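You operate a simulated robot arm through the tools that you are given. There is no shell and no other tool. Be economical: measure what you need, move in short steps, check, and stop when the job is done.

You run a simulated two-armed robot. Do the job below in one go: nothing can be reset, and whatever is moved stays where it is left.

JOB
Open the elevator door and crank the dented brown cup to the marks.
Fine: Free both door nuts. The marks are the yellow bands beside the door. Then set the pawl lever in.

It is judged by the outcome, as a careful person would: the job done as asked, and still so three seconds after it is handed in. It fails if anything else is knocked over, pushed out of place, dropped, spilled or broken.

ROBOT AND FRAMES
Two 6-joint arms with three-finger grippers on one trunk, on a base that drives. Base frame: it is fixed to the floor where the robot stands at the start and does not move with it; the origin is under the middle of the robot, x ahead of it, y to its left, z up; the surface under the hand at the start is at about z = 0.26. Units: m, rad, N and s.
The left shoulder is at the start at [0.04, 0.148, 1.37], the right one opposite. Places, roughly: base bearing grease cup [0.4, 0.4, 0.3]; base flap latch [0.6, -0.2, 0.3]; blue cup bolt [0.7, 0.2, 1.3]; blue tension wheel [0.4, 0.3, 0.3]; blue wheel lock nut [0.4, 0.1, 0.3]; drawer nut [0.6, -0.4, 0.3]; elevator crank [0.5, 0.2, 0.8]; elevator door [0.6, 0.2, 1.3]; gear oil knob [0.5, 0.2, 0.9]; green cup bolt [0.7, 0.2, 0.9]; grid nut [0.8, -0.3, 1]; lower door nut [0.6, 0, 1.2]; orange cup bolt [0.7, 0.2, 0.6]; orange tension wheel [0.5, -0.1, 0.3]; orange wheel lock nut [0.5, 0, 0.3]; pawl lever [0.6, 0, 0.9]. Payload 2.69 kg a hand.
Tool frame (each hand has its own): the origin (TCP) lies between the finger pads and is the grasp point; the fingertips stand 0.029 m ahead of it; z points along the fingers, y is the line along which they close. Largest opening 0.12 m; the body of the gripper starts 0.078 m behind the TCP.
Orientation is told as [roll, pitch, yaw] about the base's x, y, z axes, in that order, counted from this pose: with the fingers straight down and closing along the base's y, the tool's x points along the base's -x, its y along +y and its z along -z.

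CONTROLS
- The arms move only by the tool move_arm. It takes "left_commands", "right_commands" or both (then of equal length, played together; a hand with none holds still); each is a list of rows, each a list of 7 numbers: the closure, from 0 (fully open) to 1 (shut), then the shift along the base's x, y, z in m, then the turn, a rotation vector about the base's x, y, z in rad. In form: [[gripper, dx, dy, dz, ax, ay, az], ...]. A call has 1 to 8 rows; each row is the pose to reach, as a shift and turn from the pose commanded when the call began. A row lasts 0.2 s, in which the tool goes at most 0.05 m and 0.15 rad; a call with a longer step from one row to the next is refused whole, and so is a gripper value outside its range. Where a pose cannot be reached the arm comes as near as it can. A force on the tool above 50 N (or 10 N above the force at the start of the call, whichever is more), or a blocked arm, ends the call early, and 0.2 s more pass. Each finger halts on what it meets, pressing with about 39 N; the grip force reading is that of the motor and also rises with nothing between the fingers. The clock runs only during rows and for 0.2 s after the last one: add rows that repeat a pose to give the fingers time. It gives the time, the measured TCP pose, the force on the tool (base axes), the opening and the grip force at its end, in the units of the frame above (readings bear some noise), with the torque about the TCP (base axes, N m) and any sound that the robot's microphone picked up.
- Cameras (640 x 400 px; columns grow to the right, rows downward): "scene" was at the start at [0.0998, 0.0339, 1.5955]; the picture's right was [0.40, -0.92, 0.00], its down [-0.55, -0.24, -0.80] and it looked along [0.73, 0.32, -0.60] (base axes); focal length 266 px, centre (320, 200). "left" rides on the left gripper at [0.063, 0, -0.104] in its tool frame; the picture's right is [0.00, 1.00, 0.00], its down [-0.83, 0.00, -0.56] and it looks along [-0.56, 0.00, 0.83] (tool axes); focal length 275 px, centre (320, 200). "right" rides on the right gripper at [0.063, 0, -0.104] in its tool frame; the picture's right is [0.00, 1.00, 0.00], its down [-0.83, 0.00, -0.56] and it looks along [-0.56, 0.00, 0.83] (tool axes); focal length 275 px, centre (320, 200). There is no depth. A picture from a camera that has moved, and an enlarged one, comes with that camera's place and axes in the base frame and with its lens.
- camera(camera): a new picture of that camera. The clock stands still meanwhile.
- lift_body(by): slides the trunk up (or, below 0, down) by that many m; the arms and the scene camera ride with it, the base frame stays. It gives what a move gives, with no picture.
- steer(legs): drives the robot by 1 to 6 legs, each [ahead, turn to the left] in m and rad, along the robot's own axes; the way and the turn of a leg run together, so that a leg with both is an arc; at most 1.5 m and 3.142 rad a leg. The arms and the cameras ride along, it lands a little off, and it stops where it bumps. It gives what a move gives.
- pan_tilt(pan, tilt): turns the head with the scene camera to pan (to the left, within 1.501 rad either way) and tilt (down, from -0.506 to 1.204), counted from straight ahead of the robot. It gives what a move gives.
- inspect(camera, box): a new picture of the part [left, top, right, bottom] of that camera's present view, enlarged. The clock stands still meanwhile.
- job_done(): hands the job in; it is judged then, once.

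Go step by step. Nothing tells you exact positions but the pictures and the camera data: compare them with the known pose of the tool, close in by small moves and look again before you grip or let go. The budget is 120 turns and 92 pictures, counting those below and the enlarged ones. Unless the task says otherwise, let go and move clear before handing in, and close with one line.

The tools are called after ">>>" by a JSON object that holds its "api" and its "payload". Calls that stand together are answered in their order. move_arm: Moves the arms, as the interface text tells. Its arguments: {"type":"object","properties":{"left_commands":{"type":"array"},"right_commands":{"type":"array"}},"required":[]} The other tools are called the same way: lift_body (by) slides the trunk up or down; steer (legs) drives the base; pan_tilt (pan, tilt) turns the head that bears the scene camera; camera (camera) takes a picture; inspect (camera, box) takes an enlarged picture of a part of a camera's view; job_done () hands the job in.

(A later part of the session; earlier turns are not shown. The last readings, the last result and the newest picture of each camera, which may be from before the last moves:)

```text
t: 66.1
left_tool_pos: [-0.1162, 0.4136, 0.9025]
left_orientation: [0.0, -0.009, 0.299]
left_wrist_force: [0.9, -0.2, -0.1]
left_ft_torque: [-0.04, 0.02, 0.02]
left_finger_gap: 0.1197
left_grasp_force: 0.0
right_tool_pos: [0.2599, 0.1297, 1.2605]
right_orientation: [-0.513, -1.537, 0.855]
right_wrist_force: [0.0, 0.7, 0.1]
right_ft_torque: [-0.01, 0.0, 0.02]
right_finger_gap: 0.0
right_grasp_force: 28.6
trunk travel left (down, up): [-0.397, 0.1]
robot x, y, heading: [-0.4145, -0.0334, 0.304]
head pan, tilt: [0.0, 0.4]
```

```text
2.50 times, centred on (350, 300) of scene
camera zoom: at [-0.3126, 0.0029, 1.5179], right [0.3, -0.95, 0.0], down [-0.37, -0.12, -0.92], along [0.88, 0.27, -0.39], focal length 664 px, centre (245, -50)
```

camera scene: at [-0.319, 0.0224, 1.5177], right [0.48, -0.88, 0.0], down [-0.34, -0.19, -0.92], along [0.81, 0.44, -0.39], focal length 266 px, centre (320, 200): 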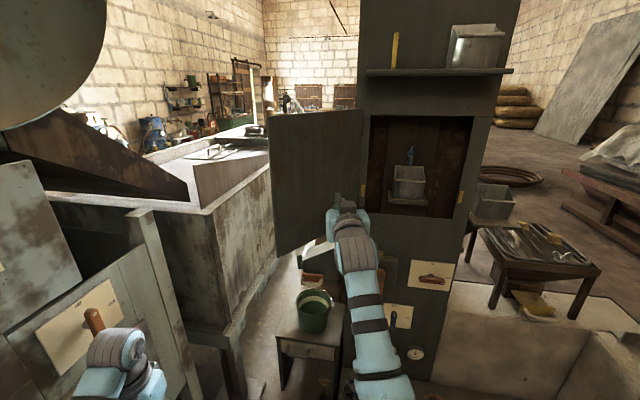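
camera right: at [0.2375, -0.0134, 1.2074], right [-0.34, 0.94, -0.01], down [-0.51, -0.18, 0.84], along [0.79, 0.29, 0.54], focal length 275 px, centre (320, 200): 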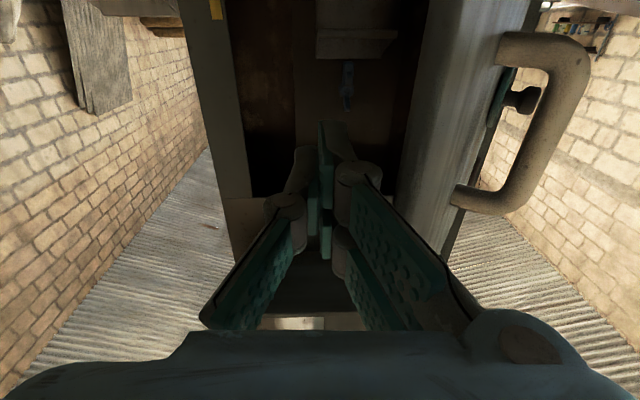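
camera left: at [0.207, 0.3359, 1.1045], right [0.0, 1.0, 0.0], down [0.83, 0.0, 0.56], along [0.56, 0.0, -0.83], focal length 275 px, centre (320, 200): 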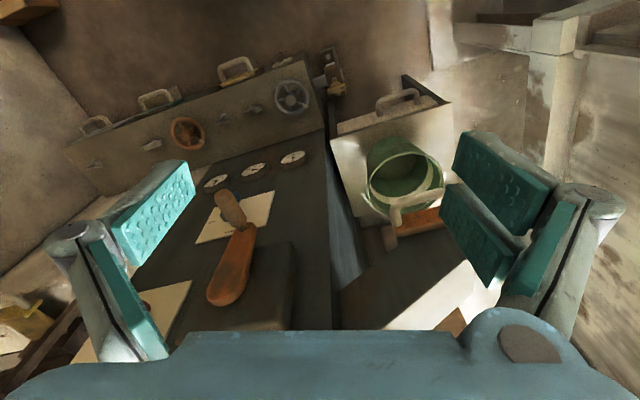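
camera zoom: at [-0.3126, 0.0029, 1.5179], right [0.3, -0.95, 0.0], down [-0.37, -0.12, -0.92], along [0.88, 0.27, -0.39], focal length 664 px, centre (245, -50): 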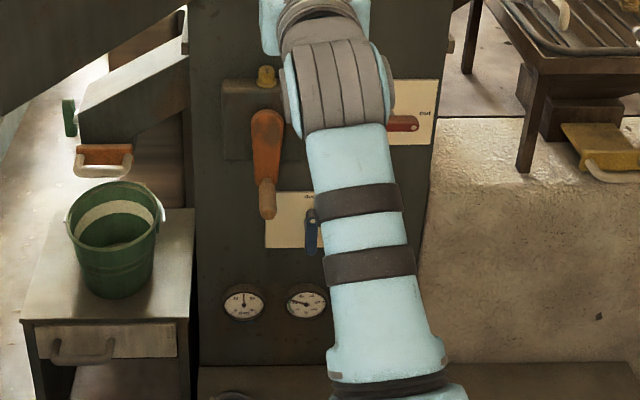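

The bands are on both sides at z≈1.185. I'll use the right arm for the crank too, which means lowering the trunk. First I'll check the space around and under the left hand.

>>> {"api": "pan_tilt", "payload": {"pan": 0.75, "tilt": 0.85}}

>>> {"api": "camera", "payload": {"camera": "scene"}}

```text
t: 67.2
left_tool_pos: [-0.1158, 0.4136, 0.9022]
left_orientation: [0.001, -0.009, 0.301]
left_wrist_force: [0.4, 0.4, 0.9]
left_ft_torque: [0.02, -0.02, 0.0]
left_finger_gap: 0.12
left_grasp_force: 0.0
right_tool_pos: [0.2606, 0.1286, 1.2608]
right_orientation: [-0.506, -1.54, 0.852]
right_wrist_force: [-0.7, -0.5, -1.0]
right_ft_torque: [-0.01, 0.02, 0.04]
right_finger_gap: 0.0
right_grasp_force: 28.7
trunk travel left (down, up): [-0.397, 0.1]
robot x, y, heading: [-0.4198, -0.0294, 0.301]
head pan, tilt: [0.75, 0.85]
```

```text
34 pictures are left
camera scene: at [-0.3623, 0.0424, 1.4788], right [0.87, -0.5, 0.0], down [-0.37, -0.65, -0.66], along [0.33, 0.57, -0.75], focal length 266 px, centre (320, 200)
```

scene: 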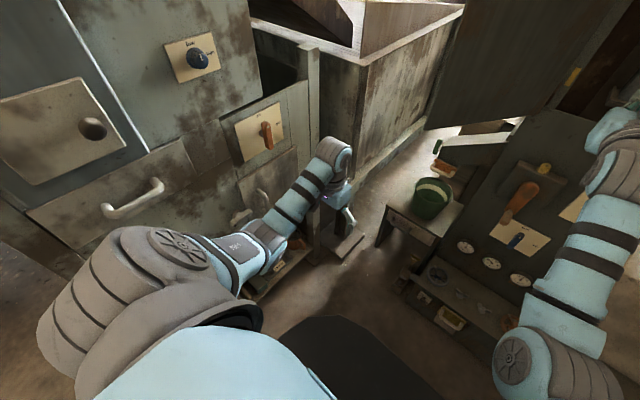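

There is clear floor below the left hand, so I'll lower the trunk by 0.38 m and look at the crank and pawl lever with the right hand's camera.

>>> {"api": "lift_body", "payload": {"by": -0.38}}

>>> {"api": "camera", "payload": {"camera": "right"}}

>>> {"api": "pan_tilt", "payload": {"pan": 0.05, "tilt": 0.3}}

>>> {"api": "camera", "payload": {"camera": "scene"}}

```text
t: 70.9
left_tool_pos: [-0.1163, 0.4131, 0.521]
left_orientation: [0.002, -0.007, 0.3]
left_wrist_force: [-1.0, 0.0, 0.9]
left_ft_torque: [0.0, 0.0, 0.0]
left_finger_gap: 0.12
left_grasp_force: 0.1
right_tool_pos: [0.2608, 0.13, 0.8813]
right_orientation: [-0.499, -1.539, 0.844]
right_wrist_force: [-0.6, -0.3, 0.4]
right_ft_torque: [-0.02, 0.01, -0.03]
right_finger_gap: 0.0
right_grasp_force: 28.4
trunk travel left (down, up): [-0.017, 0.48]
robot x, y, heading: [-0.4215, -0.0291, 0.301]
head pan, tilt: [0.75, 0.85]
```

```text
33 pictures are left
camera right: at [0.1612, 0.091, 0.8207], right [-0.34, 0.94, -0.02], down [-0.51, -0.16, 0.85], along [0.79, 0.3, 0.53], focal length 275 px, centre (320, 200)
```

right: 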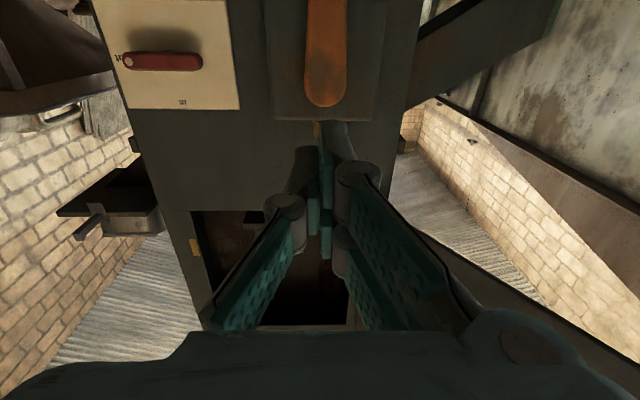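

```text
t: 71.9
left_tool_pos: [-0.1157, 0.4134, 0.5222]
left_orientation: [0.002, -0.009, 0.3]
left_wrist_force: [0.3, 0.2, -0.3]
left_ft_torque: [-0.03, -0.01, 0.02]
left_finger_gap: 0.1202
left_grasp_force: 0.1
right_tool_pos: [0.2599, 0.1279, 0.8803]
right_orientation: [-0.501, -1.54, 0.844]
right_wrist_force: [-0.1, 1.1, -0.3]
right_ft_torque: [-0.01, 0.03, 0.01]
right_finger_gap: 0.0
right_grasp_force: 28.7
trunk travel left (down, up): [-0.017, 0.48]
robot x, y, heading: [-0.418, -0.0291, 0.3]
head pan, tilt: [0.051, 0.3]
```

```text
32 pictures are left
camera scene: at [-0.3134, 0.0066, 1.1473], right [0.35, -0.94, 0.0], down [-0.28, -0.1, -0.95], along [0.9, 0.33, -0.3], focal length 266 px, centre (320, 200)
```

scene: 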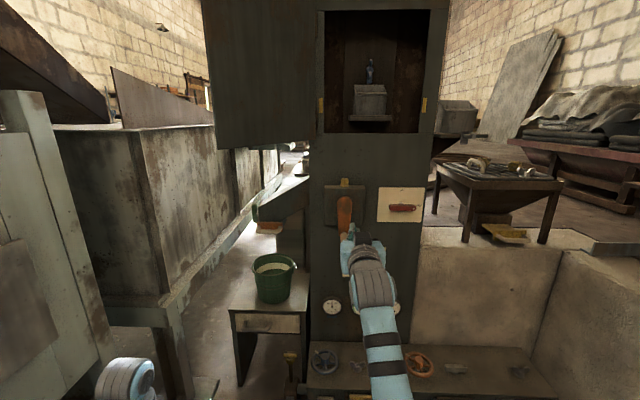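

A good low viewpoint. I'll enlarge the panel, and also the window and marks.

>>> {"api": "inspect", "payload": {"camera": "scene", "box": [310, 165, 430, 255]}}

>>> {"api": "inspect", "payload": {"camera": "scene", "box": [300, 0, 460, 140]}}

```text
4.44 times, centred on (370, 210) of scene
camera zoom: at [-0.3134, 0.0066, 1.1473], right [0.35, -0.94, 0.0], down [-0.28, -0.1, -0.95], along [0.9, 0.33, -0.3], focal length 1180 px, centre (98, 156)
```

zoom: 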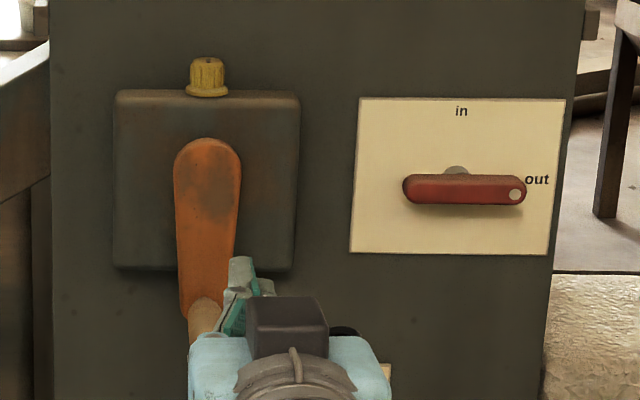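

```text
2.86 times, centred on (380, 70) of scene
camera zoom: at [-0.3134, 0.0066, 1.1473], right [0.35, -0.94, 0.0], down [-0.28, -0.1, -0.95], along [0.9, 0.33, -0.3], focal length 759 px, centre (149, 571)
```

zoom: 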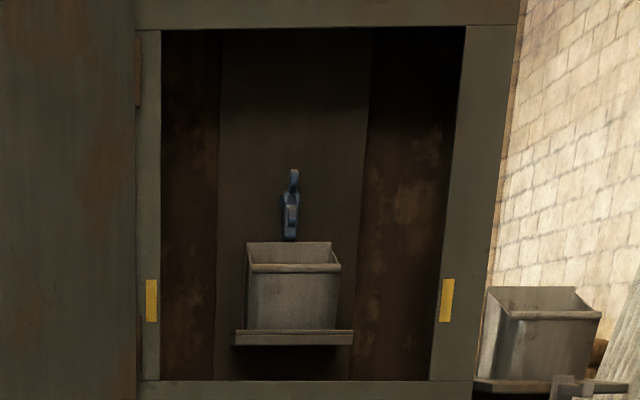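

The crank hub is at about (0.458, 0.208, 0.89), radius ~0.10, with the wooden grip at z≈0.79, n≈0.45–0.51. I'll drive up 0.115 m, open the hand and drop level with the grip.

>>> {"api": "steer", "payload": {"legs": [[0.115, 0]]}}

>>> {"api": "move_arm", "payload": {"right_commands": [[0.6, 0, 0, -0.03, 0, 0, 0], [0.2, -0.002, 0.008, -0.06, 0, 0, 0], [0, -0.003, 0.01, -0.09, 0, 0, 0], [0, -0.003, 0.01, -0.09, 0, 0, 0], [0, -0.003, 0.01, -0.09, 0, 0, 0]]}}

>>> {"api": "camera", "payload": {"camera": "right"}}

```text
t: 73.2
left_tool_pos: [-0.0077, 0.4468, 0.5216]
left_orientation: [0.001, -0.01, 0.301]
left_wrist_force: [0.5, 0.0, 1.0]
left_ft_torque: [-0.01, 0.05, -0.02]
left_finger_gap: 0.12
left_grasp_force: 0.1
right_tool_pos: [0.37, 0.1629, 0.8806]
right_orientation: [-0.485, -1.54, 0.828]
right_wrist_force: [0.2, 0.0, 0.2]
right_ft_torque: [0.0, -0.04, 0.01]
right_finger_gap: 0.0002
right_grasp_force: 28.2
trunk travel left (down, up): [-0.017, 0.48]
robot x, y, heading: [-0.3134, 0.0045, 0.3]
head pan, tilt: [0.051, 0.3]
```

```text
t: 74.3
left_tool_pos: [-0.0083, 0.4486, 0.5239]
left_orientation: [0.002, -0.009, 0.301]
left_wrist_force: [-0.6, -0.4, -0.7]
left_ft_torque: [0.03, 0.04, -0.01]
left_finger_gap: 0.1201
left_grasp_force: 0.2
right_tool_pos: [0.3751, 0.1613, 0.7946]
right_orientation: [-1.023, -1.536, 1.35]
right_wrist_force: [-0.1, 0.1, 1.0]
right_ft_torque: [0.0, 0.0, -0.02]
right_finger_gap: 0.1201
right_grasp_force: 0.1
trunk travel left (down, up): [-0.017, 0.48]
robot x, y, heading: [-0.3097, 0.0009, 0.297]
head pan, tilt: [0.051, 0.3]
```

```text
29 pictures are left
camera right: at [0.2762, 0.1252, 0.7338], right [-0.32, 0.95, -0.04], down [-0.52, -0.15, 0.84], along [0.79, 0.29, 0.54], focal length 275 px, centre (320, 200)
```

right: 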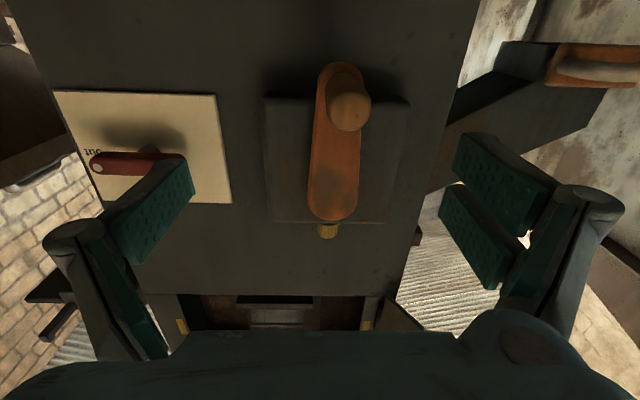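

The grip's end is clear: z≈0.781, e≈0.058, from n≈0.465 to the arm at 0.53. I'll advance over it and close.

>>> {"api": "move_arm", "payload": {"right_commands": [[0, -0.003, 0.018, -0.012, 0, 0, 0], [0, 0.03, 0.029, -0.013, 0, 0, 0], [0, 0.07, 0.0415, -0.013, 0, 0, 0], [0.3, 0.07, 0.0415, -0.013, 0, 0, 0], [0.6, 0.07, 0.0415, -0.013, 0, 0, 0], [0.9, 0.07, 0.0415, -0.013, 0, 0, 0], [1, 0.07, 0.0415, -0.013, 0, 0, 0], [1, 0.07, 0.0415, -0.013, 0, 0, 0]]}}

>>> {"api": "camera", "payload": {"camera": "right"}}

```text
t: 76.2
left_tool_pos: [-0.0074, 0.4465, 0.5224]
left_orientation: [0.002, -0.011, 0.301]
left_wrist_force: [-0.5, -1.0, 0.5]
left_ft_torque: [0.03, 0.03, -0.04]
left_finger_gap: 0.1199
left_grasp_force: 0.1
right_tool_pos: [0.4148, 0.2054, 0.7799]
right_orientation: [-0.486, -1.541, 0.828]
right_wrist_force: [7.1, -7.3, 2.7]
right_ft_torque: [-0.18, 0.6, -1.13]
right_finger_gap: 0.0261
right_grasp_force: 45.4
right hand out of reach, approached as far as the arm can: row 1, 3, 4, 5, 6, 7, 8
trunk travel left (down, up): [-0.017, 0.48]
robot x, y, heading: [-0.3058, 0.0047, 0.302]
head pan, tilt: [0.051, 0.3]
```

```text
28 pictures are left
camera right: at [0.3158, 0.1671, 0.7202], right [-0.34, 0.94, -0.02], down [-0.51, -0.17, 0.85], along [0.79, 0.3, 0.53], focal length 275 px, centre (320, 200)
```

right: 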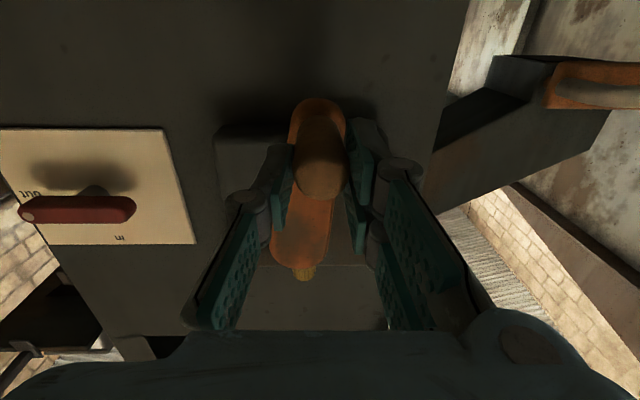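

It grips, but at the limit of reach. For the full circle I'll open, draw back 6 cm, and drive 9 cm closer.

>>> {"api": "move_arm", "payload": {"right_commands": [[0.5, 0, 0, 0, 0, 0, 0], [0, -0.03, -0.01, 0, 0, 0, 0], [0, -0.065, -0.021, 0, 0, 0, 0], [0, -0.1, -0.032, 0, 0, 0, 0], [0, -0.1, -0.032, 0, 0, 0, 0]]}}

>>> {"api": "steer", "payload": {"legs": [[0.06, 0]]}}

>>> {"api": "camera", "payload": {"camera": "right"}}

```text
t: 77.5
left_tool_pos: [-0.0081, 0.447, 0.5232]
left_orientation: [0.002, -0.009, 0.303]
left_wrist_force: [0.2, -0.2, -1.0]
left_ft_torque: [0.01, 0.02, 0.01]
left_finger_gap: 0.1204
left_grasp_force: 0.0
right_tool_pos: [0.365, 0.115, 0.7818]
right_orientation: [-1.493, -1.494, 1.786]
right_wrist_force: [-0.2, 0.2, 0.5]
right_ft_torque: [0.01, 0.02, 0.02]
right_finger_gap: 0.1199
right_grasp_force: 0.1
right hand out of reach, approached as far as the arm can: row 2, 3, 4, 5
trunk travel left (down, up): [-0.017, 0.48]
robot x, y, heading: [-0.3112, 0.0015, 0.303]
head pan, tilt: [0.051, 0.3]
stopped in row 5 (right hand): the arm was blocked; the commanded pose is now the measured one
```

```text
t: 78.5
left_tool_pos: [0.0495, 0.4648, 0.5222]
left_orientation: [0.0, -0.01, 0.301]
left_wrist_force: [-0.4, 0.5, -0.5]
left_ft_torque: [-0.03, 0.04, 0.01]
left_finger_gap: 0.12
left_grasp_force: 0.1
right_tool_pos: [0.4219, 0.1335, 0.7775]
right_orientation: [-1.446, -1.492, 1.742]
right_wrist_force: [0.0, 0.6, -0.3]
right_ft_torque: [-0.03, -0.02, 0.0]
right_finger_gap: 0.1199
right_grasp_force: 0.0
trunk travel left (down, up): [-0.017, 0.48]
robot x, y, heading: [-0.25, 0.0178, 0.3]
head pan, tilt: [0.051, 0.3]
```

```text
27 pictures are left
camera right: at [0.3233, 0.0965, 0.7164], right [-0.29, 0.95, -0.08], down [-0.54, -0.09, 0.83], along [0.79, 0.29, 0.55], focal length 275 px, centre (320, 200)
```

right: 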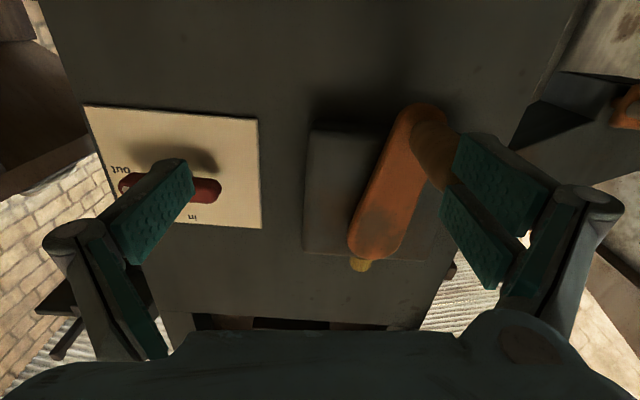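

The hand slid sideways because the arm's usable band is narrow (about 0.64–0.73 m). I'll back off 4 cm, realign with the grip, then drive in.

>>> {"api": "steer", "payload": {"legs": [[-0.04, 0]]}}

>>> {"api": "move_arm", "payload": {"right_commands": [[0, 0, 0.03, 0.003, 0.038, 0.012, 0], [0, -0.0085, 0.059, 0.003, 0.076, 0.025, 0], [0, -0.0085, 0.059, 0.003, 0.076, 0.025, 0]]}}

>>> {"api": "camera", "payload": {"camera": "right"}}

```text
t: 79.4
left_tool_pos: [0.0094, 0.4525, 0.5239]
left_orientation: [0.002, -0.009, 0.303]
left_wrist_force: [0.5, 0.0, 0.5]
left_ft_torque: [0.03, -0.05, 0.02]
left_finger_gap: 0.1196
left_grasp_force: 0.0
right_tool_pos: [0.3831, 0.1198, 0.7807]
right_orientation: [-1.485, -1.49, 1.776]
right_wrist_force: [-0.9, -0.8, 0.2]
right_ft_torque: [0.02, 0.05, -0.01]
right_finger_gap: 0.1202
right_grasp_force: 0.1
trunk travel left (down, up): [-0.017, 0.48]
robot x, y, heading: [-0.2941, 0.0079, 0.3]
head pan, tilt: [0.051, 0.3]
```

```text
t: 80.2
left_tool_pos: [0.01, 0.4523, 0.5224]
left_orientation: [0.001, -0.009, 0.302]
left_wrist_force: [0.4, 0.0, -1.2]
left_ft_torque: [0.0, 0.0, 0.01]
left_finger_gap: 0.1201
left_grasp_force: 0.0
right_tool_pos: [0.3977, 0.1514, 0.7784]
right_orientation: [-1.374, -1.543, 1.639]
right_wrist_force: [0.6, 0.0, -0.4]
right_ft_torque: [0.03, -0.02, 0.0]
right_finger_gap: 0.1198
right_grasp_force: 0.0
right hand out of reach, approached as far as the arm can: row 2, 3
trunk travel left (down, up): [-0.017, 0.48]
robot x, y, heading: [-0.2922, 0.006, 0.302]
head pan, tilt: [0.051, 0.3]
```

```text
26 pictures are left
camera right: at [0.2975, 0.1218, 0.7158], right [-0.26, 0.96, -0.03], down [-0.54, -0.12, 0.83], along [0.8, 0.24, 0.55], focal length 275 px, centre (320, 200)
```

right: 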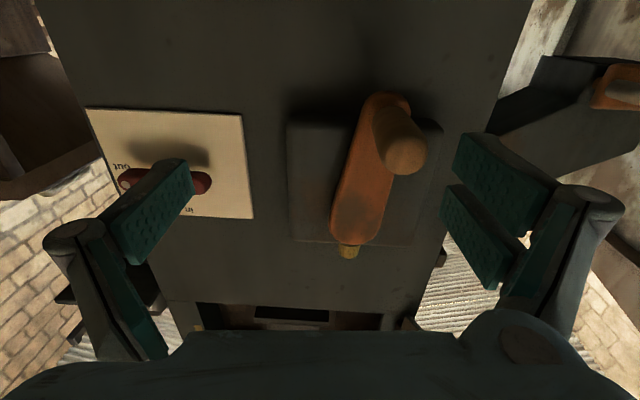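

The grip lies between the open fingers. I'll drive 5 cm in, then centre and close.

>>> {"api": "steer", "payload": {"legs": [[0.05, 0]]}}

>>> {"api": "move_arm", "payload": {"right_commands": [[0, 0.0, 0.02, 0.002, 0, 0, 0.0], [0.3, 0.003, 0.036, 0.003, 0, 0, 0.03], [0.6, 0.003, 0.036, 0.003, 0, 0, 0.05], [0.9, 0.003, 0.036, 0.003, 0, 0, 0.05], [1, 0.003, 0.036, 0.003, 0, 0, 0.05], [1, 0.003, 0.036, 0.003, 0, 0, 0.05]]}}

>>> {"api": "camera", "payload": {"camera": "right"}}

```text
t: 81.1
left_tool_pos: [0.0567, 0.4681, 0.5223]
left_orientation: [0.002, -0.007, 0.301]
left_wrist_force: [0.5, 0.1, -0.3]
left_ft_torque: [0.0, 0.03, -0.02]
left_finger_gap: 0.12
left_grasp_force: 0.0
right_tool_pos: [0.4453, 0.1684, 0.7787]
right_orientation: [-1.351, -1.542, 1.62]
right_wrist_force: [0.0, 0.5, 0.0]
right_ft_torque: [0.0, -0.02, 0.01]
right_finger_gap: 0.1201
right_grasp_force: 0.1
trunk travel left (down, up): [-0.017, 0.48]
robot x, y, heading: [-0.2468, 0.0237, 0.302]
head pan, tilt: [0.051, 0.3]
```

```text
t: 82.5
left_tool_pos: [0.0571, 0.4675, 0.5216]
left_orientation: [0.001, -0.008, 0.302]
left_wrist_force: [0.2, 0.1, -0.4]
left_ft_torque: [0.02, 0.02, 0.0]
left_finger_gap: 0.1201
left_grasp_force: 0.1
right_tool_pos: [0.449, 0.2046, 0.7843]
right_orientation: [-1.606, -1.539, 1.92]
right_wrist_force: [13.5, 18.9, 15.4]
right_ft_torque: [0.17, 0.3, 0.23]
right_finger_gap: 0.0262
right_grasp_force: 45.1
trunk travel left (down, up): [-0.017, 0.48]
robot x, y, heading: [-0.2482, 0.023, 0.303]
head pan, tilt: [0.051, 0.3]
```

```text
25 pictures are left
camera right: at [0.351, 0.1691, 0.7217], right [-0.31, 0.95, -0.04], down [-0.54, -0.14, 0.83], along [0.78, 0.28, 0.56], focal length 275 px, centre (320, 200)
```

right: 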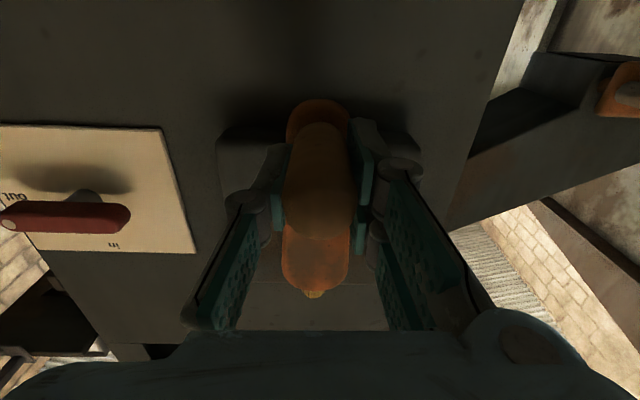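

I have the grip at n≈0.49. I'll turn the crank a quarter clockwise (toward the left) and watch which way the cup goes.

>>> {"api": "move_arm", "payload": {"right_commands": [[1, -0.0061, 0.019, 0.002, 0, 0, 0], [1, -0.0119, 0.0371, 0.0079, 0, 0, 0], [1, -0.0172, 0.0538, 0.0175, 0, 0, 0], [1, -0.0219, 0.0683, 0.0303, 0, 0, 0], [1, -0.0257, 0.0801, 0.046, 0, 0, 0], [1, -0.0284, 0.0888, 0.0638, 0, 0, 0], [1, -0.03, 0.0939, 0.083, 0, 0, 0], [1, -0.0305, 0.0953, 0.1029, 0, 0, 0]]}}

>>> {"api": "inspect", "payload": {"camera": "scene", "box": [280, 0, 480, 240]}}

```text
t: 83.2
left_tool_pos: [0.0521, 0.4655, 0.5273]
left_orientation: [0.004, -0.02, 0.301]
left_wrist_force: [0.9, 0.2, -0.9]
left_ft_torque: [-0.03, 0.01, -0.01]
left_finger_gap: 0.1197
left_grasp_force: 0.1
right_tool_pos: [0.4495, 0.2295, 0.7875]
right_orientation: [-1.319, -1.55, 1.638]
right_wrist_force: [-51.0, -22.0, 3.1]
right_ft_torque: [0.17, 0.24, -0.57]
right_finger_gap: 0.0256
right_grasp_force: 45.2
right hand out of reach, approached as far as the arm can: row 1, 2, 3
trunk travel left (down, up): [-0.017, 0.48]
robot x, y, heading: [-0.2468, 0.0246, 0.293]
head pan, tilt: [0.051, 0.3]
stopped in row 3 (right hand): the force on the tool passed its limit at 174 N (the readings are from after the stop); the commanded pose is now the measured one
```

```text
1.67 times, centred on (380, 120) of scene
camera zoom: at [-0.1503, 0.056, 1.1483], right [0.34, -0.94, 0.0], down [-0.27, -0.1, -0.96], along [0.9, 0.33, -0.29], focal length 443 px, centre (220, 333)
```

zoom: 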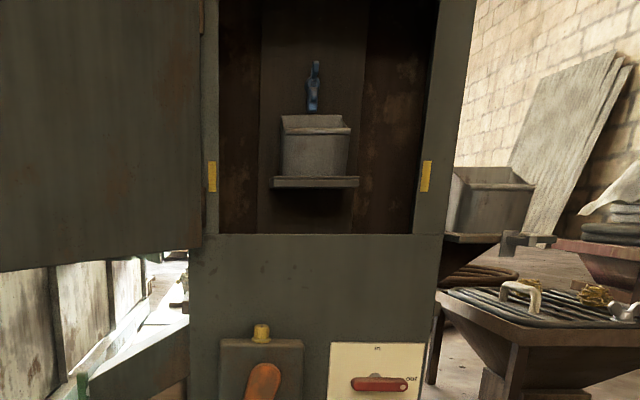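

Cross-reach to the left is limiting the right arm, so it pushed into the crank. I'll release and see whether the crank stays where it is.

>>> {"api": "move_arm", "payload": {"right_commands": [[0.5, 0, 0, 0, 0, 0, 0], [0, 0, 0, 0, 0, 0, 0], [0, 0, 0, 0, 0, 0, 0], [0, 0, 0, 0, 0, 0, 0]]}}

>>> {"api": "steer", "payload": {"legs": [[-0.09, 0]]}}

>>> {"api": "camera", "payload": {"camera": "right"}}

```text
t: 84.2
left_tool_pos: [0.0572, 0.4672, 0.5235]
left_orientation: [0.003, -0.009, 0.302]
left_wrist_force: [1.0, 0.4, 0.4]
left_ft_torque: [0.03, 0.0, -0.01]
left_finger_gap: 0.1199
left_grasp_force: 0.0
right_tool_pos: [0.4553, 0.2318, 0.7818]
right_orientation: [-0.956, -1.544, 1.271]
right_wrist_force: [0.2, -0.2, 0.2]
right_ft_torque: [0.01, 0.02, 0.01]
right_finger_gap: 0.1198
right_grasp_force: 0.2
trunk travel left (down, up): [-0.017, 0.48]
robot x, y, heading: [-0.2494, 0.0261, 0.299]
head pan, tilt: [0.051, 0.3]
```

```text
t: 85.3
left_tool_pos: [-0.032, 0.441, 0.524]
left_orientation: [0.002, -0.009, 0.3]
left_wrist_force: [-0.1, -0.1, 0.1]
left_ft_torque: [0.02, -0.03, 0.0]
left_finger_gap: 0.1201
left_grasp_force: 0.0
right_tool_pos: [0.3656, 0.2028, 0.7824]
right_orientation: [-0.983, -1.546, 1.299]
right_wrist_force: [0.2, -0.3, 0.3]
right_ft_torque: [-0.03, 0.02, 0.01]
right_finger_gap: 0.1199
right_grasp_force: 0.0
trunk travel left (down, up): [-0.017, 0.48]
robot x, y, heading: [-0.339, -0.0072, 0.294]
head pan, tilt: [0.051, 0.3]
```

```text
23 pictures are left
camera right: at [0.2667, 0.1694, 0.7209], right [-0.31, 0.95, -0.03], down [-0.52, -0.15, 0.84], along [0.79, 0.27, 0.54], focal length 275 px, centre (320, 200)
```

right: 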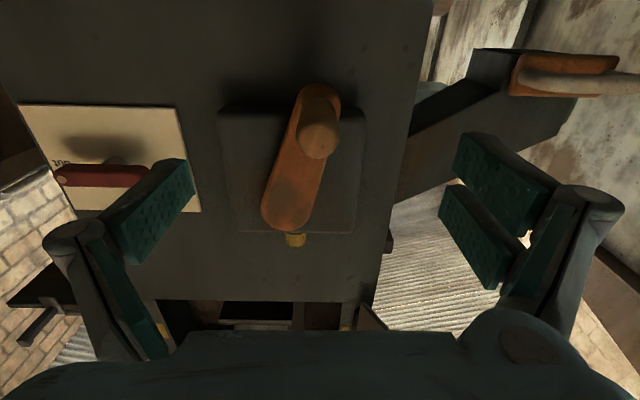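

The crank stays put on its own, so one arm suffices. To centre the circle on the right shoulder I'll shift the robot about 11 cm left with a back-and-turn manoeuvre.

>>> {"api": "steer", "payload": {"legs": [[0, -0.6], [-0.19, 0], [0, 0.615]]}}

>>> {"api": "move_arm", "payload": {"right_commands": [[0, 0.012, -0.037, 0, 0, 0, 0], [0, 0.024, -0.074, 0, 0, 0, 0], [0, 0.034, -0.107, 0, 0, 0, 0], [0, 0.034, -0.107, 0, 0, 0, 0]]}}

>>> {"api": "camera", "payload": {"camera": "right"}}

```text
t: 90.2
left_tool_pos: [-0.2149, 0.5012, 0.5234]
left_orientation: [0.001, -0.009, 0.302]
left_wrist_force: [-0.7, 0.4, -0.4]
left_ft_torque: [0.01, 0.0, -0.01]
left_finger_gap: 0.1201
left_grasp_force: 0.1
right_tool_pos: [0.1825, 0.2664, 0.7822]
right_orientation: [-0.969, -1.545, 1.286]
right_wrist_force: [-0.5, 0.6, 0.3]
right_ft_torque: [-0.01, -0.02, 0.02]
right_finger_gap: 0.12
right_grasp_force: 0.0
trunk travel left (down, up): [-0.017, 0.48]
robot x, y, heading: [-0.5188, 0.0578, 0.3]
head pan, tilt: [0.051, 0.3]
```

```text
t: 91.2
left_tool_pos: [-0.2145, 0.5014, 0.5231]
left_orientation: [0.002, -0.009, 0.304]
left_wrist_force: [-1.0, 0.4, 0.3]
left_ft_torque: [0.04, 0.03, 0.02]
left_finger_gap: 0.1198
left_grasp_force: 0.1
right_tool_pos: [0.2175, 0.1604, 0.7818]
right_orientation: [-0.982, -1.545, 1.299]
right_wrist_force: [-0.2, -0.3, 0.2]
right_ft_torque: [0.0, 0.05, 0.02]
right_finger_gap: 0.1199
right_grasp_force: 0.1
trunk travel left (down, up): [-0.017, 0.48]
robot x, y, heading: [-0.5169, 0.0567, 0.298]
head pan, tilt: [0.051, 0.3]
```

```text
22 pictures are left
camera right: at [0.1183, 0.1246, 0.7214], right [-0.31, 0.95, -0.03], down [-0.52, -0.15, 0.84], along [0.79, 0.28, 0.54], focal length 275 px, centre (320, 200)
```

right: 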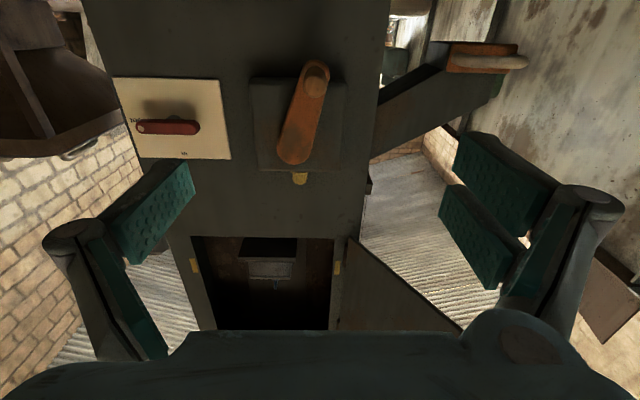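

Aligned with the grip. Drive in 0.235 m and close on it.

>>> {"api": "steer", "payload": {"legs": [[0.235, 0]]}}

>>> {"api": "move_arm", "payload": {"right_commands": [[0.3, 0, 0, 0, 0, 0, 0], [0.6, 0, 0, 0, 0, 0, 0], [0.9, 0, 0, 0, 0, 0, 0], [1, 0, 0, 0, 0, 0, 0], [1, 0, 0, 0, 0, 0, 0], [1, 0, 0, 0, 0, 0, 0]]}}

>>> {"api": "camera", "payload": {"camera": "right"}}

```text
t: 93.0
left_tool_pos: [0.0115, 0.5687, 0.5238]
left_orientation: [0.001, -0.011, 0.299]
left_wrist_force: [0.7, 0.2, -0.6]
left_ft_torque: [-0.04, 0.03, 0.0]
left_finger_gap: 0.1199
left_grasp_force: 0.1
right_tool_pos: [0.4422, 0.2254, 0.7815]
right_orientation: [-0.933, -1.545, 1.246]
right_wrist_force: [0.8, 0.8, -1.6]
right_ft_torque: [-0.01, -0.01, 0.0]
right_finger_gap: 0.1198
right_grasp_force: 0.0
trunk travel left (down, up): [-0.017, 0.48]
robot x, y, heading: [-0.2917, 0.1224, 0.293]
head pan, tilt: [0.051, 0.3]
```

```text
t: 94.3
left_tool_pos: [0.0115, 0.5689, 0.5223]
left_orientation: [0.0, -0.009, 0.299]
left_wrist_force: [-0.3, 0.3, -0.6]
left_ft_torque: [0.0, -0.01, -0.01]
left_finger_gap: 0.1199
left_grasp_force: 0.0
right_tool_pos: [0.4418, 0.2269, 0.7819]
right_orientation: [-0.966, -1.541, 1.279]
right_wrist_force: [-5.4, 10.5, -3.2]
right_ft_torque: [-0.1, -0.45, 0.46]
right_finger_gap: 0.0253
right_grasp_force: 44.8
trunk travel left (down, up): [-0.017, 0.48]
robot x, y, heading: [-0.2954, 0.1218, 0.299]
head pan, tilt: [0.051, 0.3]
```

```text
21 pictures are left
camera right: at [0.3421, 0.1919, 0.7212], right [-0.31, 0.95, -0.03], down [-0.52, -0.15, 0.84], along [0.79, 0.27, 0.54], focal length 275 px, centre (320, 200)
```

right: 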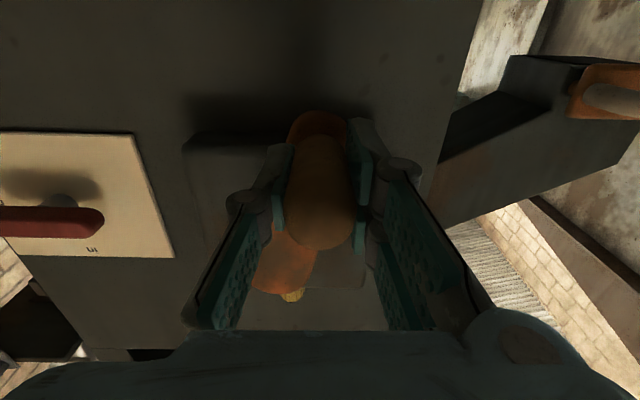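

Gripped. Now a quarter turn clockwise.

>>> {"api": "move_arm", "payload": {"right_commands": [[1, -0.0057, 0.018, 0.0066, 0, 0, 0], [1, -0.011, 0.0343, 0.0167, 0, 0, 0], [1, -0.0155, 0.0484, 0.0301, 0, 0, 0], [1, -0.0191, 0.0597, 0.0462, 0, 0, 0], [1, -0.0217, 0.0678, 0.0643, 0, 0, 0], [1, -0.0231, 0.0722, 0.0837, 0, 0, 0], [1, -0.0233, 0.0729, 0.1037, 0, 0, 0], [1, -0.0223, 0.0698, 0.1234, 0, 0, 0]]}}

>>> {"api": "inspect", "payload": {"camera": "scene", "box": [280, 0, 480, 240]}}

```text
t: 95.8
left_tool_pos: [0.013, 0.5663, 0.5232]
left_orientation: [0.005, -0.008, 0.295]
left_wrist_force: [-0.9, 0.4, -1.2]
left_ft_torque: [-0.02, -0.01, 0.01]
left_finger_gap: 0.1198
left_grasp_force: 0.1
right_tool_pos: [0.4234, 0.285, 0.8611]
right_orientation: [-0.874, -1.539, 1.17]
right_wrist_force: [9.2, -25.1, 0.7]
right_ft_torque: [0.29, -0.1, -1.02]
right_finger_gap: 0.0255
right_grasp_force: 45.1
trunk travel left (down, up): [-0.017, 0.48]
robot x, y, heading: [-0.2956, 0.1194, 0.283]
head pan, tilt: [0.051, 0.3]
stopped in row 7 (right hand): the force on the tool passed its limit at 57 N (the readings are from after the stop); the commanded pose is now the measured one
```

```text
1.67 times, centred on (380, 120) of scene
camera zoom: at [-0.1855, 0.1565, 1.1474], right [0.33, -0.95, 0.0], down [-0.28, -0.09, -0.96], along [0.9, 0.31, -0.3], focal length 443 px, centre (220, 333)
```

zoom: 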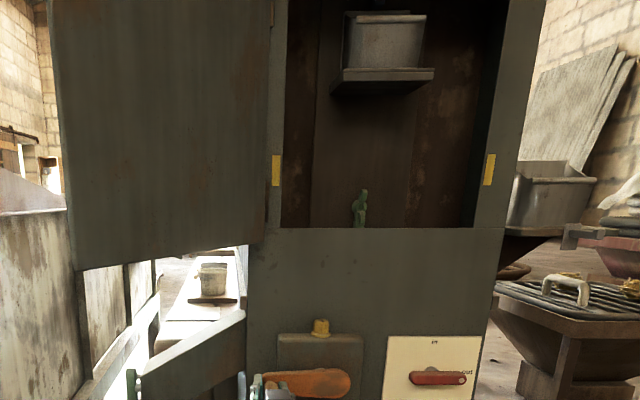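

A quarter turn clockwise lifts the cups about 0.18 m, and the next (green-bolt) cup is coming. The crank radius fits 0.084 m (hub z≈0.868). Continue over the top.

>>> {"api": "move_arm", "payload": {"right_commands": [[1, 0.0003, -0.0009, 0.0209, 0, 0, 0], [1, 0.0021, -0.0067, 0.041, 0, 0, 0], [1, 0.0054, -0.017, 0.0589, 0, 0, 0], [1, 0.01, -0.0313, 0.0736, 0, 0, 0], [1, 0.0155, -0.0485, 0.0841, 0, 0, 0], [1, 0.0217, -0.0677, 0.0898, 0, 0, 0], [1, 0.0281, -0.0877, 0.0904, 0, 0, 0], [1, 0.0343, -0.1071, 0.0857, 0, 0, 0]]}}

>>> {"api": "inspect", "payload": {"camera": "scene", "box": [280, 0, 480, 240]}}

```text
t: 97.3
left_tool_pos: [0.0119, 0.5662, 0.5246]
left_orientation: [0.003, -0.009, 0.295]
left_wrist_force: [-0.2, -0.1, 0.6]
left_ft_torque: [0.04, -0.03, -0.01]
left_finger_gap: 0.1198
left_grasp_force: 0.0
right_tool_pos: [0.438, 0.2208, 0.9659]
right_orientation: [-2.299, -1.545, 2.611]
right_wrist_force: [2.6, 3.1, 13.6]
right_ft_torque: [-0.24, 0.22, 0.03]
right_finger_gap: 0.0
right_grasp_force: 28.3
trunk travel left (down, up): [-0.017, 0.48]
robot x, y, heading: [-0.2938, 0.1252, 0.295]
head pan, tilt: [0.051, 0.3]
stopped in row 7 (right hand): the force on the tool passed its limit at 76 N (the readings are from after the stop); the commanded pose is now the measured one
```

```text
1.67 times, centred on (380, 120) of scene
camera zoom: at [-0.188, 0.1587, 1.1476], right [0.34, -0.94, 0.0], down [-0.28, -0.1, -0.96], along [0.9, 0.32, -0.29], focal length 443 px, centre (220, 333)
```

zoom: 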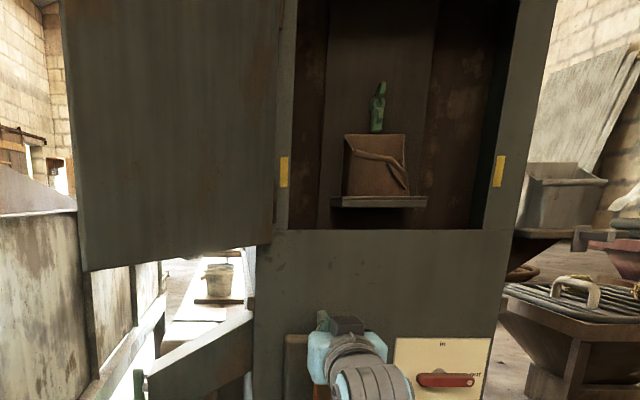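

There it is: the dented brown cup (green bolt), already close to the bands. The grip slipped from the fingers near the top. I'll check the level precisely.

>>> {"api": "inspect", "payload": {"camera": "scene", "box": [360, 40, 500, 140]}}

>>> {"api": "camera", "payload": {"camera": "right"}}

```text
4.00 times, centred on (430, 90) of scene
camera zoom: at [-0.188, 0.1587, 1.1476], right [0.34, -0.94, 0.0], down [-0.28, -0.1, -0.96], along [0.9, 0.32, -0.29], focal length 1062 px, centre (-120, 640)
```

zoom: 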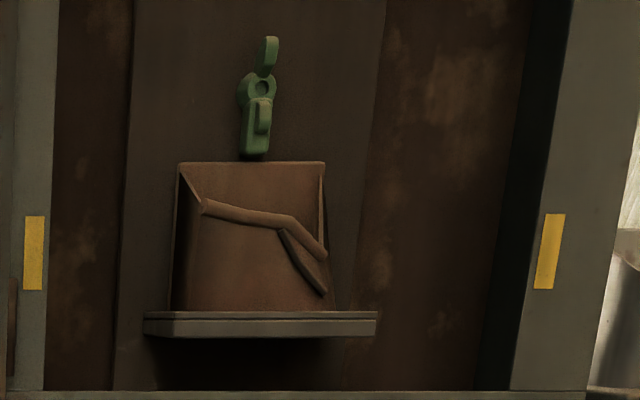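

```text
17 pictures are left
camera right: at [0.3409, 0.1876, 0.9016], right [-0.3, 0.95, -0.02], down [-0.55, -0.15, 0.82], along [0.78, 0.26, 0.57], focal length 275 px, centre (320, 200)
```

right: 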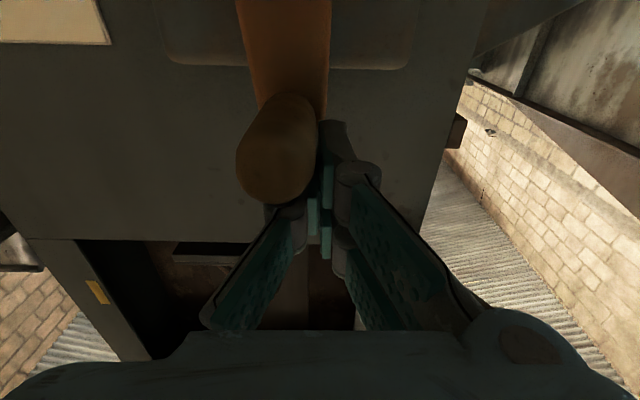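

The cup's front (z≈1.153–1.223) is centred on the bands (1.165–1.21), which is right at the marks. Next is the pawl lever (hub ≈ n 0.56, e −0.135, z 0.86, pointing "out"). I'll back out, then move the hand in front of it, rolling the fingers vertical.

>>> {"api": "steer", "payload": {"legs": [[-0.1, 0]]}}

>>> {"api": "move_arm", "payload": {"right_commands": [[1, 0.006, -0.02, -0.01, 0.136, 0.044, 0], [1, 0.014, -0.045, -0.022, 0.272, 0.087, 0], [0.7, 0.022, -0.07, -0.036, 0.408, 0.131, 0], [0.4, 0.03, -0.095, -0.05, 0.544, 0.175, 0], [0, 0.038, -0.12, -0.064, 0.68, 0.218, 0], [0, 0.046, -0.145, -0.078, 0.816, 0.262, 0], [0, 0.055, -0.17, -0.092, 0.952, 0.306, 0], [0, 0.063, -0.197, -0.105, 1.088, 0.35, 0]]}}

>>> {"api": "move_arm", "payload": {"right_commands": [[0, 0, 0, 0, 0.136, 0.044, 0], [0, 0, 0, 0, 0.272, 0.087, 0], [0, 0, 0, 0, 0.4, 0.13, 0], [0, 0, 0, 0, 0.4, 0.13, 0]]}}

>>> {"api": "camera", "payload": {"camera": "right"}}

```text
t: 98.4
left_tool_pos: [-0.0865, 0.5378, 0.5234]
left_orientation: [0.002, -0.011, 0.297]
left_wrist_force: [0.1, 0.2, 0.9]
left_ft_torque: [0.01, -0.01, 0.01]
left_finger_gap: 0.1199
left_grasp_force: 0.1
right_tool_pos: [0.3404, 0.1956, 0.9614]
right_orientation: [-1.93, -1.551, 2.239]
right_wrist_force: [-0.4, 0.2, 0.5]
right_ft_torque: [-0.03, 0.04, -0.02]
right_finger_gap: 0.0
right_grasp_force: 28.3
trunk travel left (down, up): [-0.017, 0.48]
robot x, y, heading: [-0.3897, 0.0954, 0.299]
head pan, tilt: [0.051, 0.3]
```

```text
t: 100.2
left_tool_pos: [-0.0868, 0.5387, 0.5232]
left_orientation: [0.0, -0.008, 0.299]
left_wrist_force: [-0.1, 0.3, 0.4]
left_ft_torque: [0.0, 0.01, -0.01]
left_finger_gap: 0.1201
left_grasp_force: 0.1
right_tool_pos: [0.4068, -0.0015, 0.8561]
right_orientation: [1.574, -0.444, -1.265]
right_wrist_force: [0.1, -0.4, -1.2]
right_ft_torque: [0.01, -0.05, 0.02]
right_finger_gap: 0.12
right_grasp_force: 0.1
trunk travel left (down, up): [-0.017, 0.48]
robot x, y, heading: [-0.3898, 0.0944, 0.294]
head pan, tilt: [0.051, 0.3]
```

```text
t: 101.2
left_tool_pos: [-0.087, 0.5392, 0.5234]
left_orientation: [0.002, -0.01, 0.298]
left_wrist_force: [-0.6, 0.3, 0.0]
left_ft_torque: [0.01, 0.01, -0.01]
left_finger_gap: 0.1202
left_grasp_force: 0.0
right_tool_pos: [0.4066, -0.0013, 0.8571]
right_orientation: [1.569, -0.026, -1.265]
right_wrist_force: [0.3, -0.2, -0.7]
right_ft_torque: [0.02, 0.0, 0.02]
right_finger_gap: 0.1199
right_grasp_force: 0.1
trunk travel left (down, up): [-0.017, 0.48]
robot x, y, heading: [-0.3949, 0.0944, 0.294]
head pan, tilt: [0.051, 0.3]
```

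```text
16 pictures are left
camera right: at [0.2879, 0.0265, 0.8553], right [-0.01, 0.03, 1.0], down [-0.28, -0.96, 0.03], along [0.96, -0.28, 0.02], focal length 275 px, centre (320, 200)
```

right: 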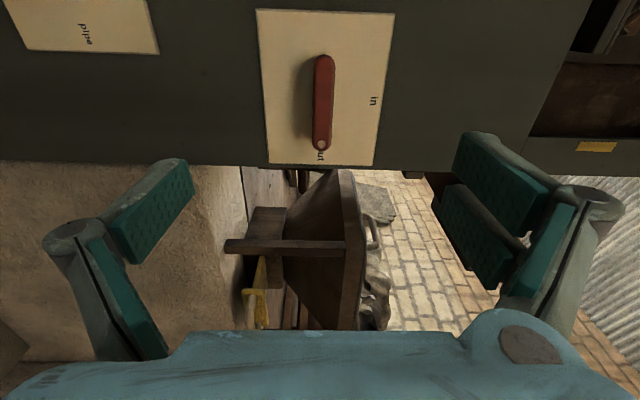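

The lever's centre lines up with the hand (e≈−0.127, z≈0.860). I'll drive 0.125 m in and look before closing.

>>> {"api": "steer", "payload": {"legs": [[0.125, 0]]}}

>>> {"api": "camera", "payload": {"camera": "right"}}

```text
t: 102.5
left_tool_pos: [0.0332, 0.5751, 0.5214]
left_orientation: [0.001, -0.008, 0.299]
left_wrist_force: [0.3, 0.4, 0.4]
left_ft_torque: [-0.02, 0.01, 0.01]
left_finger_gap: 0.12
left_grasp_force: 0.1
right_tool_pos: [0.5259, 0.0354, 0.8551]
right_orientation: [1.57, -0.028, -1.266]
right_wrist_force: [0.4, 0.0, -0.9]
right_ft_torque: [0.0, 0.01, -0.02]
right_finger_gap: 0.1201
right_grasp_force: 0.1
trunk travel left (down, up): [-0.017, 0.48]
robot x, y, heading: [-0.2694, 0.1301, 0.298]
head pan, tilt: [0.051, 0.3]
```

```text
15 pictures are left
camera right: at [0.4079, 0.0636, 0.8546], right [-0.01, 0.03, 1.0], down [-0.28, -0.96, 0.03], along [0.96, -0.28, 0.02], focal length 275 px, centre (320, 200)
```

right: 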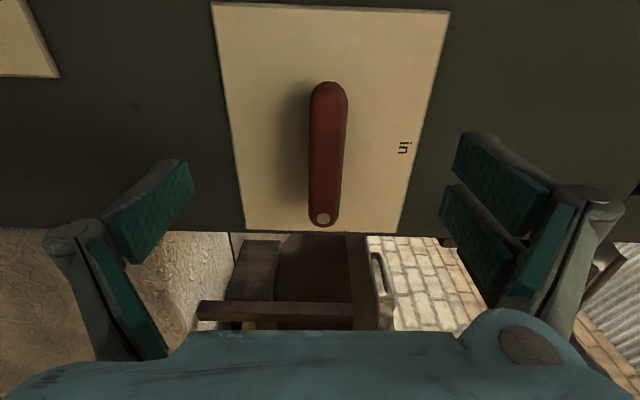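

The lever lies a bit deeper than thought (n≈0.58, e≈−0.142, z≈0.861). Drive 5.5 cm further, shift 1.5 cm right, and check again.

>>> {"api": "move_arm", "payload": {"right_commands": [[0, 0.0046, -0.0143, 0.006, 0, 0, 0], [0, 0.0046, -0.0143, 0.006, 0, 0, 0]]}}

>>> {"api": "steer", "payload": {"legs": [[0.055, 0]]}}

>>> {"api": "camera", "payload": {"camera": "right"}}

```text
t: 103.1
left_tool_pos: [0.0324, 0.5743, 0.5227]
left_orientation: [0.003, -0.01, 0.299]
left_wrist_force: [0.2, 0.6, -0.5]
left_ft_torque: [0.0, 0.03, 0.0]
left_finger_gap: 0.12
left_grasp_force: 0.1
right_tool_pos: [0.5314, 0.0205, 0.8635]
right_orientation: [1.57, -0.028, -1.266]
right_wrist_force: [-0.2, 0.6, -0.1]
right_ft_torque: [0.0, -0.01, 0.0]
right_finger_gap: 0.1197
right_grasp_force: 0.0
trunk travel left (down, up): [-0.017, 0.48]
robot x, y, heading: [-0.2709, 0.1333, 0.292]
head pan, tilt: [0.051, 0.3]
```

```text
t: 104.0
left_tool_pos: [0.0854, 0.5912, 0.5223]
left_orientation: [0.002, -0.006, 0.299]
left_wrist_force: [1.0, -0.8, -0.1]
left_ft_torque: [-0.01, 0.01, 0.01]
left_finger_gap: 0.12
left_grasp_force: 0.0
right_tool_pos: [0.5839, 0.0385, 0.8624]
right_orientation: [1.565, -0.029, -1.266]
right_wrist_force: [0.6, -0.7, -0.1]
right_ft_torque: [0.02, 0.01, 0.04]
right_finger_gap: 0.1199
right_grasp_force: 0.0
trunk travel left (down, up): [-0.017, 0.48]
robot x, y, heading: [-0.2178, 0.1474, 0.298]
head pan, tilt: [0.051, 0.3]
```

```text
14 pictures are left
camera right: at [0.4656, 0.0658, 0.8606], right [-0.01, 0.03, 1.0], down [-0.28, -0.96, 0.03], along [0.96, -0.28, 0.02], focal length 275 px, centre (320, 200)
```

right: 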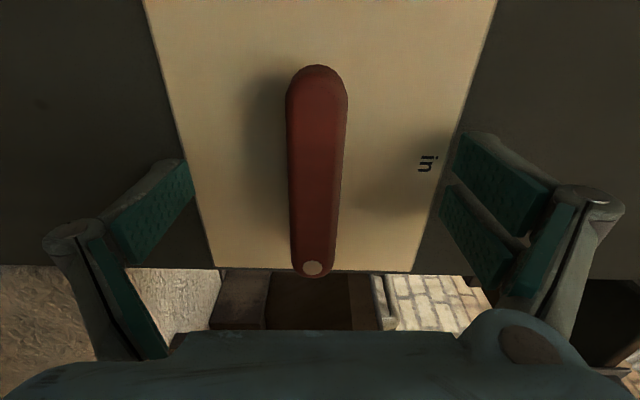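

The lever centre is on the tool axis, about 1.3 cm ahead of the TCP and between the pads. Closing.

>>> {"api": "move_arm", "payload": {"right_commands": [[0.3, 0.003, 0.001, 0, 0, 0, 0], [0.6, 0.003, 0.001, -0.001, 0, 0, 0], [0.9, 0.003, 0.001, -0.001, 0, 0, 0], [1, 0.003, 0.001, -0.001, 0, 0, 0], [1, 0.003, 0.001, -0.001, 0, 0, 0], [1, 0.003, 0.001, -0.001, 0, 0, 0]]}}

>>> {"api": "move_arm", "payload": {"right_commands": [[1, 0, 0, 0, -0.12, -0.038, 0], [1, 0, 0, 0, -0.24, -0.076, 0], [1, 0, 0, 0, -0.36, -0.114, 0], [1, 0, 0, 0, -0.48, -0.152, 0]]}}

>>> {"api": "camera", "payload": {"camera": "right"}}

```text
t: 104.8
left_tool_pos: [0.0789, 0.5881, 0.5283]
left_orientation: [0.001, -0.024, 0.295]
left_wrist_force: [-0.5, 0.8, -1.3]
left_ft_torque: [-0.06, 0.01, 0.01]
left_finger_gap: 0.12
left_grasp_force: 0.1
right_tool_pos: [0.5737, 0.0308, 0.8673]
right_orientation: [1.572, -0.03, -1.27]
right_wrist_force: [-124.0, -34.6, -23.0]
right_ft_torque: [0.84, -3.91, 2.79]
right_finger_gap: 0.0371
right_grasp_force: 27.6
trunk travel left (down, up): [-0.017, 0.48]
robot x, y, heading: [-0.2234, 0.1486, 0.287]
head pan, tilt: [0.051, 0.3]
stopped in row 3 (right hand): the force on the tool passed its limit at 61 N (the readings are from after the stop); the commanded pose is now the measured one
```

```text
t: 105.8
left_tool_pos: [0.0794, 0.5854, 0.5312]
left_orientation: [0.007, -0.024, 0.297]
left_wrist_force: [-0.4, 0.0, 0.0]
left_ft_torque: [0.02, 0.0, -0.02]
left_finger_gap: 0.1202
left_grasp_force: 0.1
right_tool_pos: [0.5754, 0.0278, 0.8685]
right_orientation: [1.578, -0.53, -1.278]
right_wrist_force: [-82.9, -47.0, -15.8]
right_ft_torque: [0.16, 0.04, 1.43]
right_finger_gap: 0.0203
right_grasp_force: 44.7
trunk travel left (down, up): [-0.017, 0.48]
robot x, y, heading: [-0.2156, 0.1429, 0.28]
head pan, tilt: [0.051, 0.3]
```

```text
13 pictures are left
camera right: at [0.4603, 0.0483, 0.835], right [-0.16, 0.49, 0.86], down [-0.32, -0.85, 0.42], along [0.93, -0.21, 0.29], focal length 275 px, centre (320, 200)
```

right: 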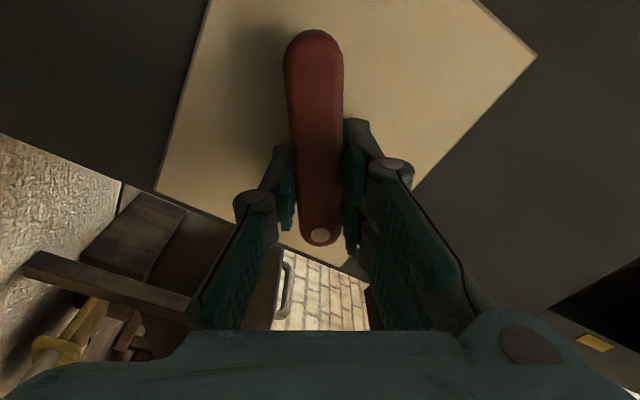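

The lever is turning with the hand, but the fingertips press on the plate. I'll ease back 8 mm while continuing the turn to "in".

>>> {"api": "move_arm", "payload": {"right_commands": [[1, -0.006, -0.001, -0.001, 0, 0, 0], [1, -0.009, -0.001, -0.002, -0.13, -0.041, 0], [1, -0.009, 0.0, -0.003, -0.26, -0.082, 0], [1, -0.009, 0.001, -0.004, -0.39, -0.123, 0], [1, -0.009, 0.001, -0.004, -0.52, -0.164, 0], [1, -0.009, 0.001, -0.004, -0.65, -0.205, 0], [1, -0.009, 0.001, -0.004, -0.78, -0.246, 0], [1, -0.009, 0.001, -0.004, -0.91, -0.288, 0]]}}

>>> {"api": "camera", "payload": {"camera": "right"}}

```text
t: 107.6
left_tool_pos: [0.0829, 0.5909, 0.5244]
left_orientation: [-0.003, -0.012, 0.296]
left_wrist_force: [-0.5, 0.2, -0.5]
left_ft_torque: [0.01, -0.01, -0.02]
left_finger_gap: 0.1199
left_grasp_force: 0.1
right_tool_pos: [0.5725, 0.0392, 0.8604]
right_orientation: [1.632, -1.49, -1.332]
right_wrist_force: [-12.1, 4.6, 12.9]
right_ft_torque: [0.41, -1.14, -0.3]
right_finger_gap: 0.0202
right_grasp_force: 44.4
trunk travel left (down, up): [-0.017, 0.48]
robot x, y, heading: [-0.2233, 0.1452, 0.295]
head pan, tilt: [0.051, 0.3]
```

```text
12 pictures are left
camera right: at [0.4712, 0.0115, 0.7965], right [-0.3, 0.95, 0.08], down [-0.52, -0.23, 0.83], along [0.8, 0.2, 0.56], focal length 275 px, centre (320, 200)
```

right: 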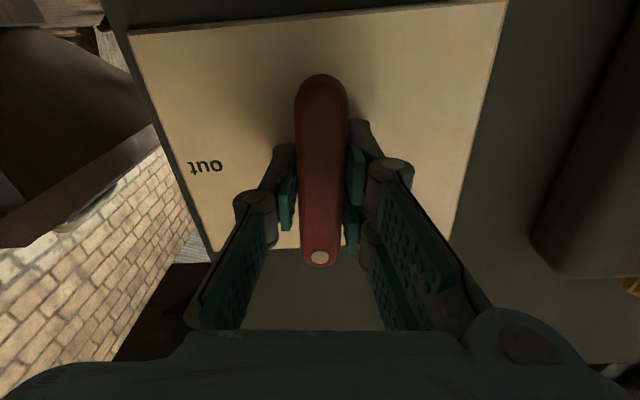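

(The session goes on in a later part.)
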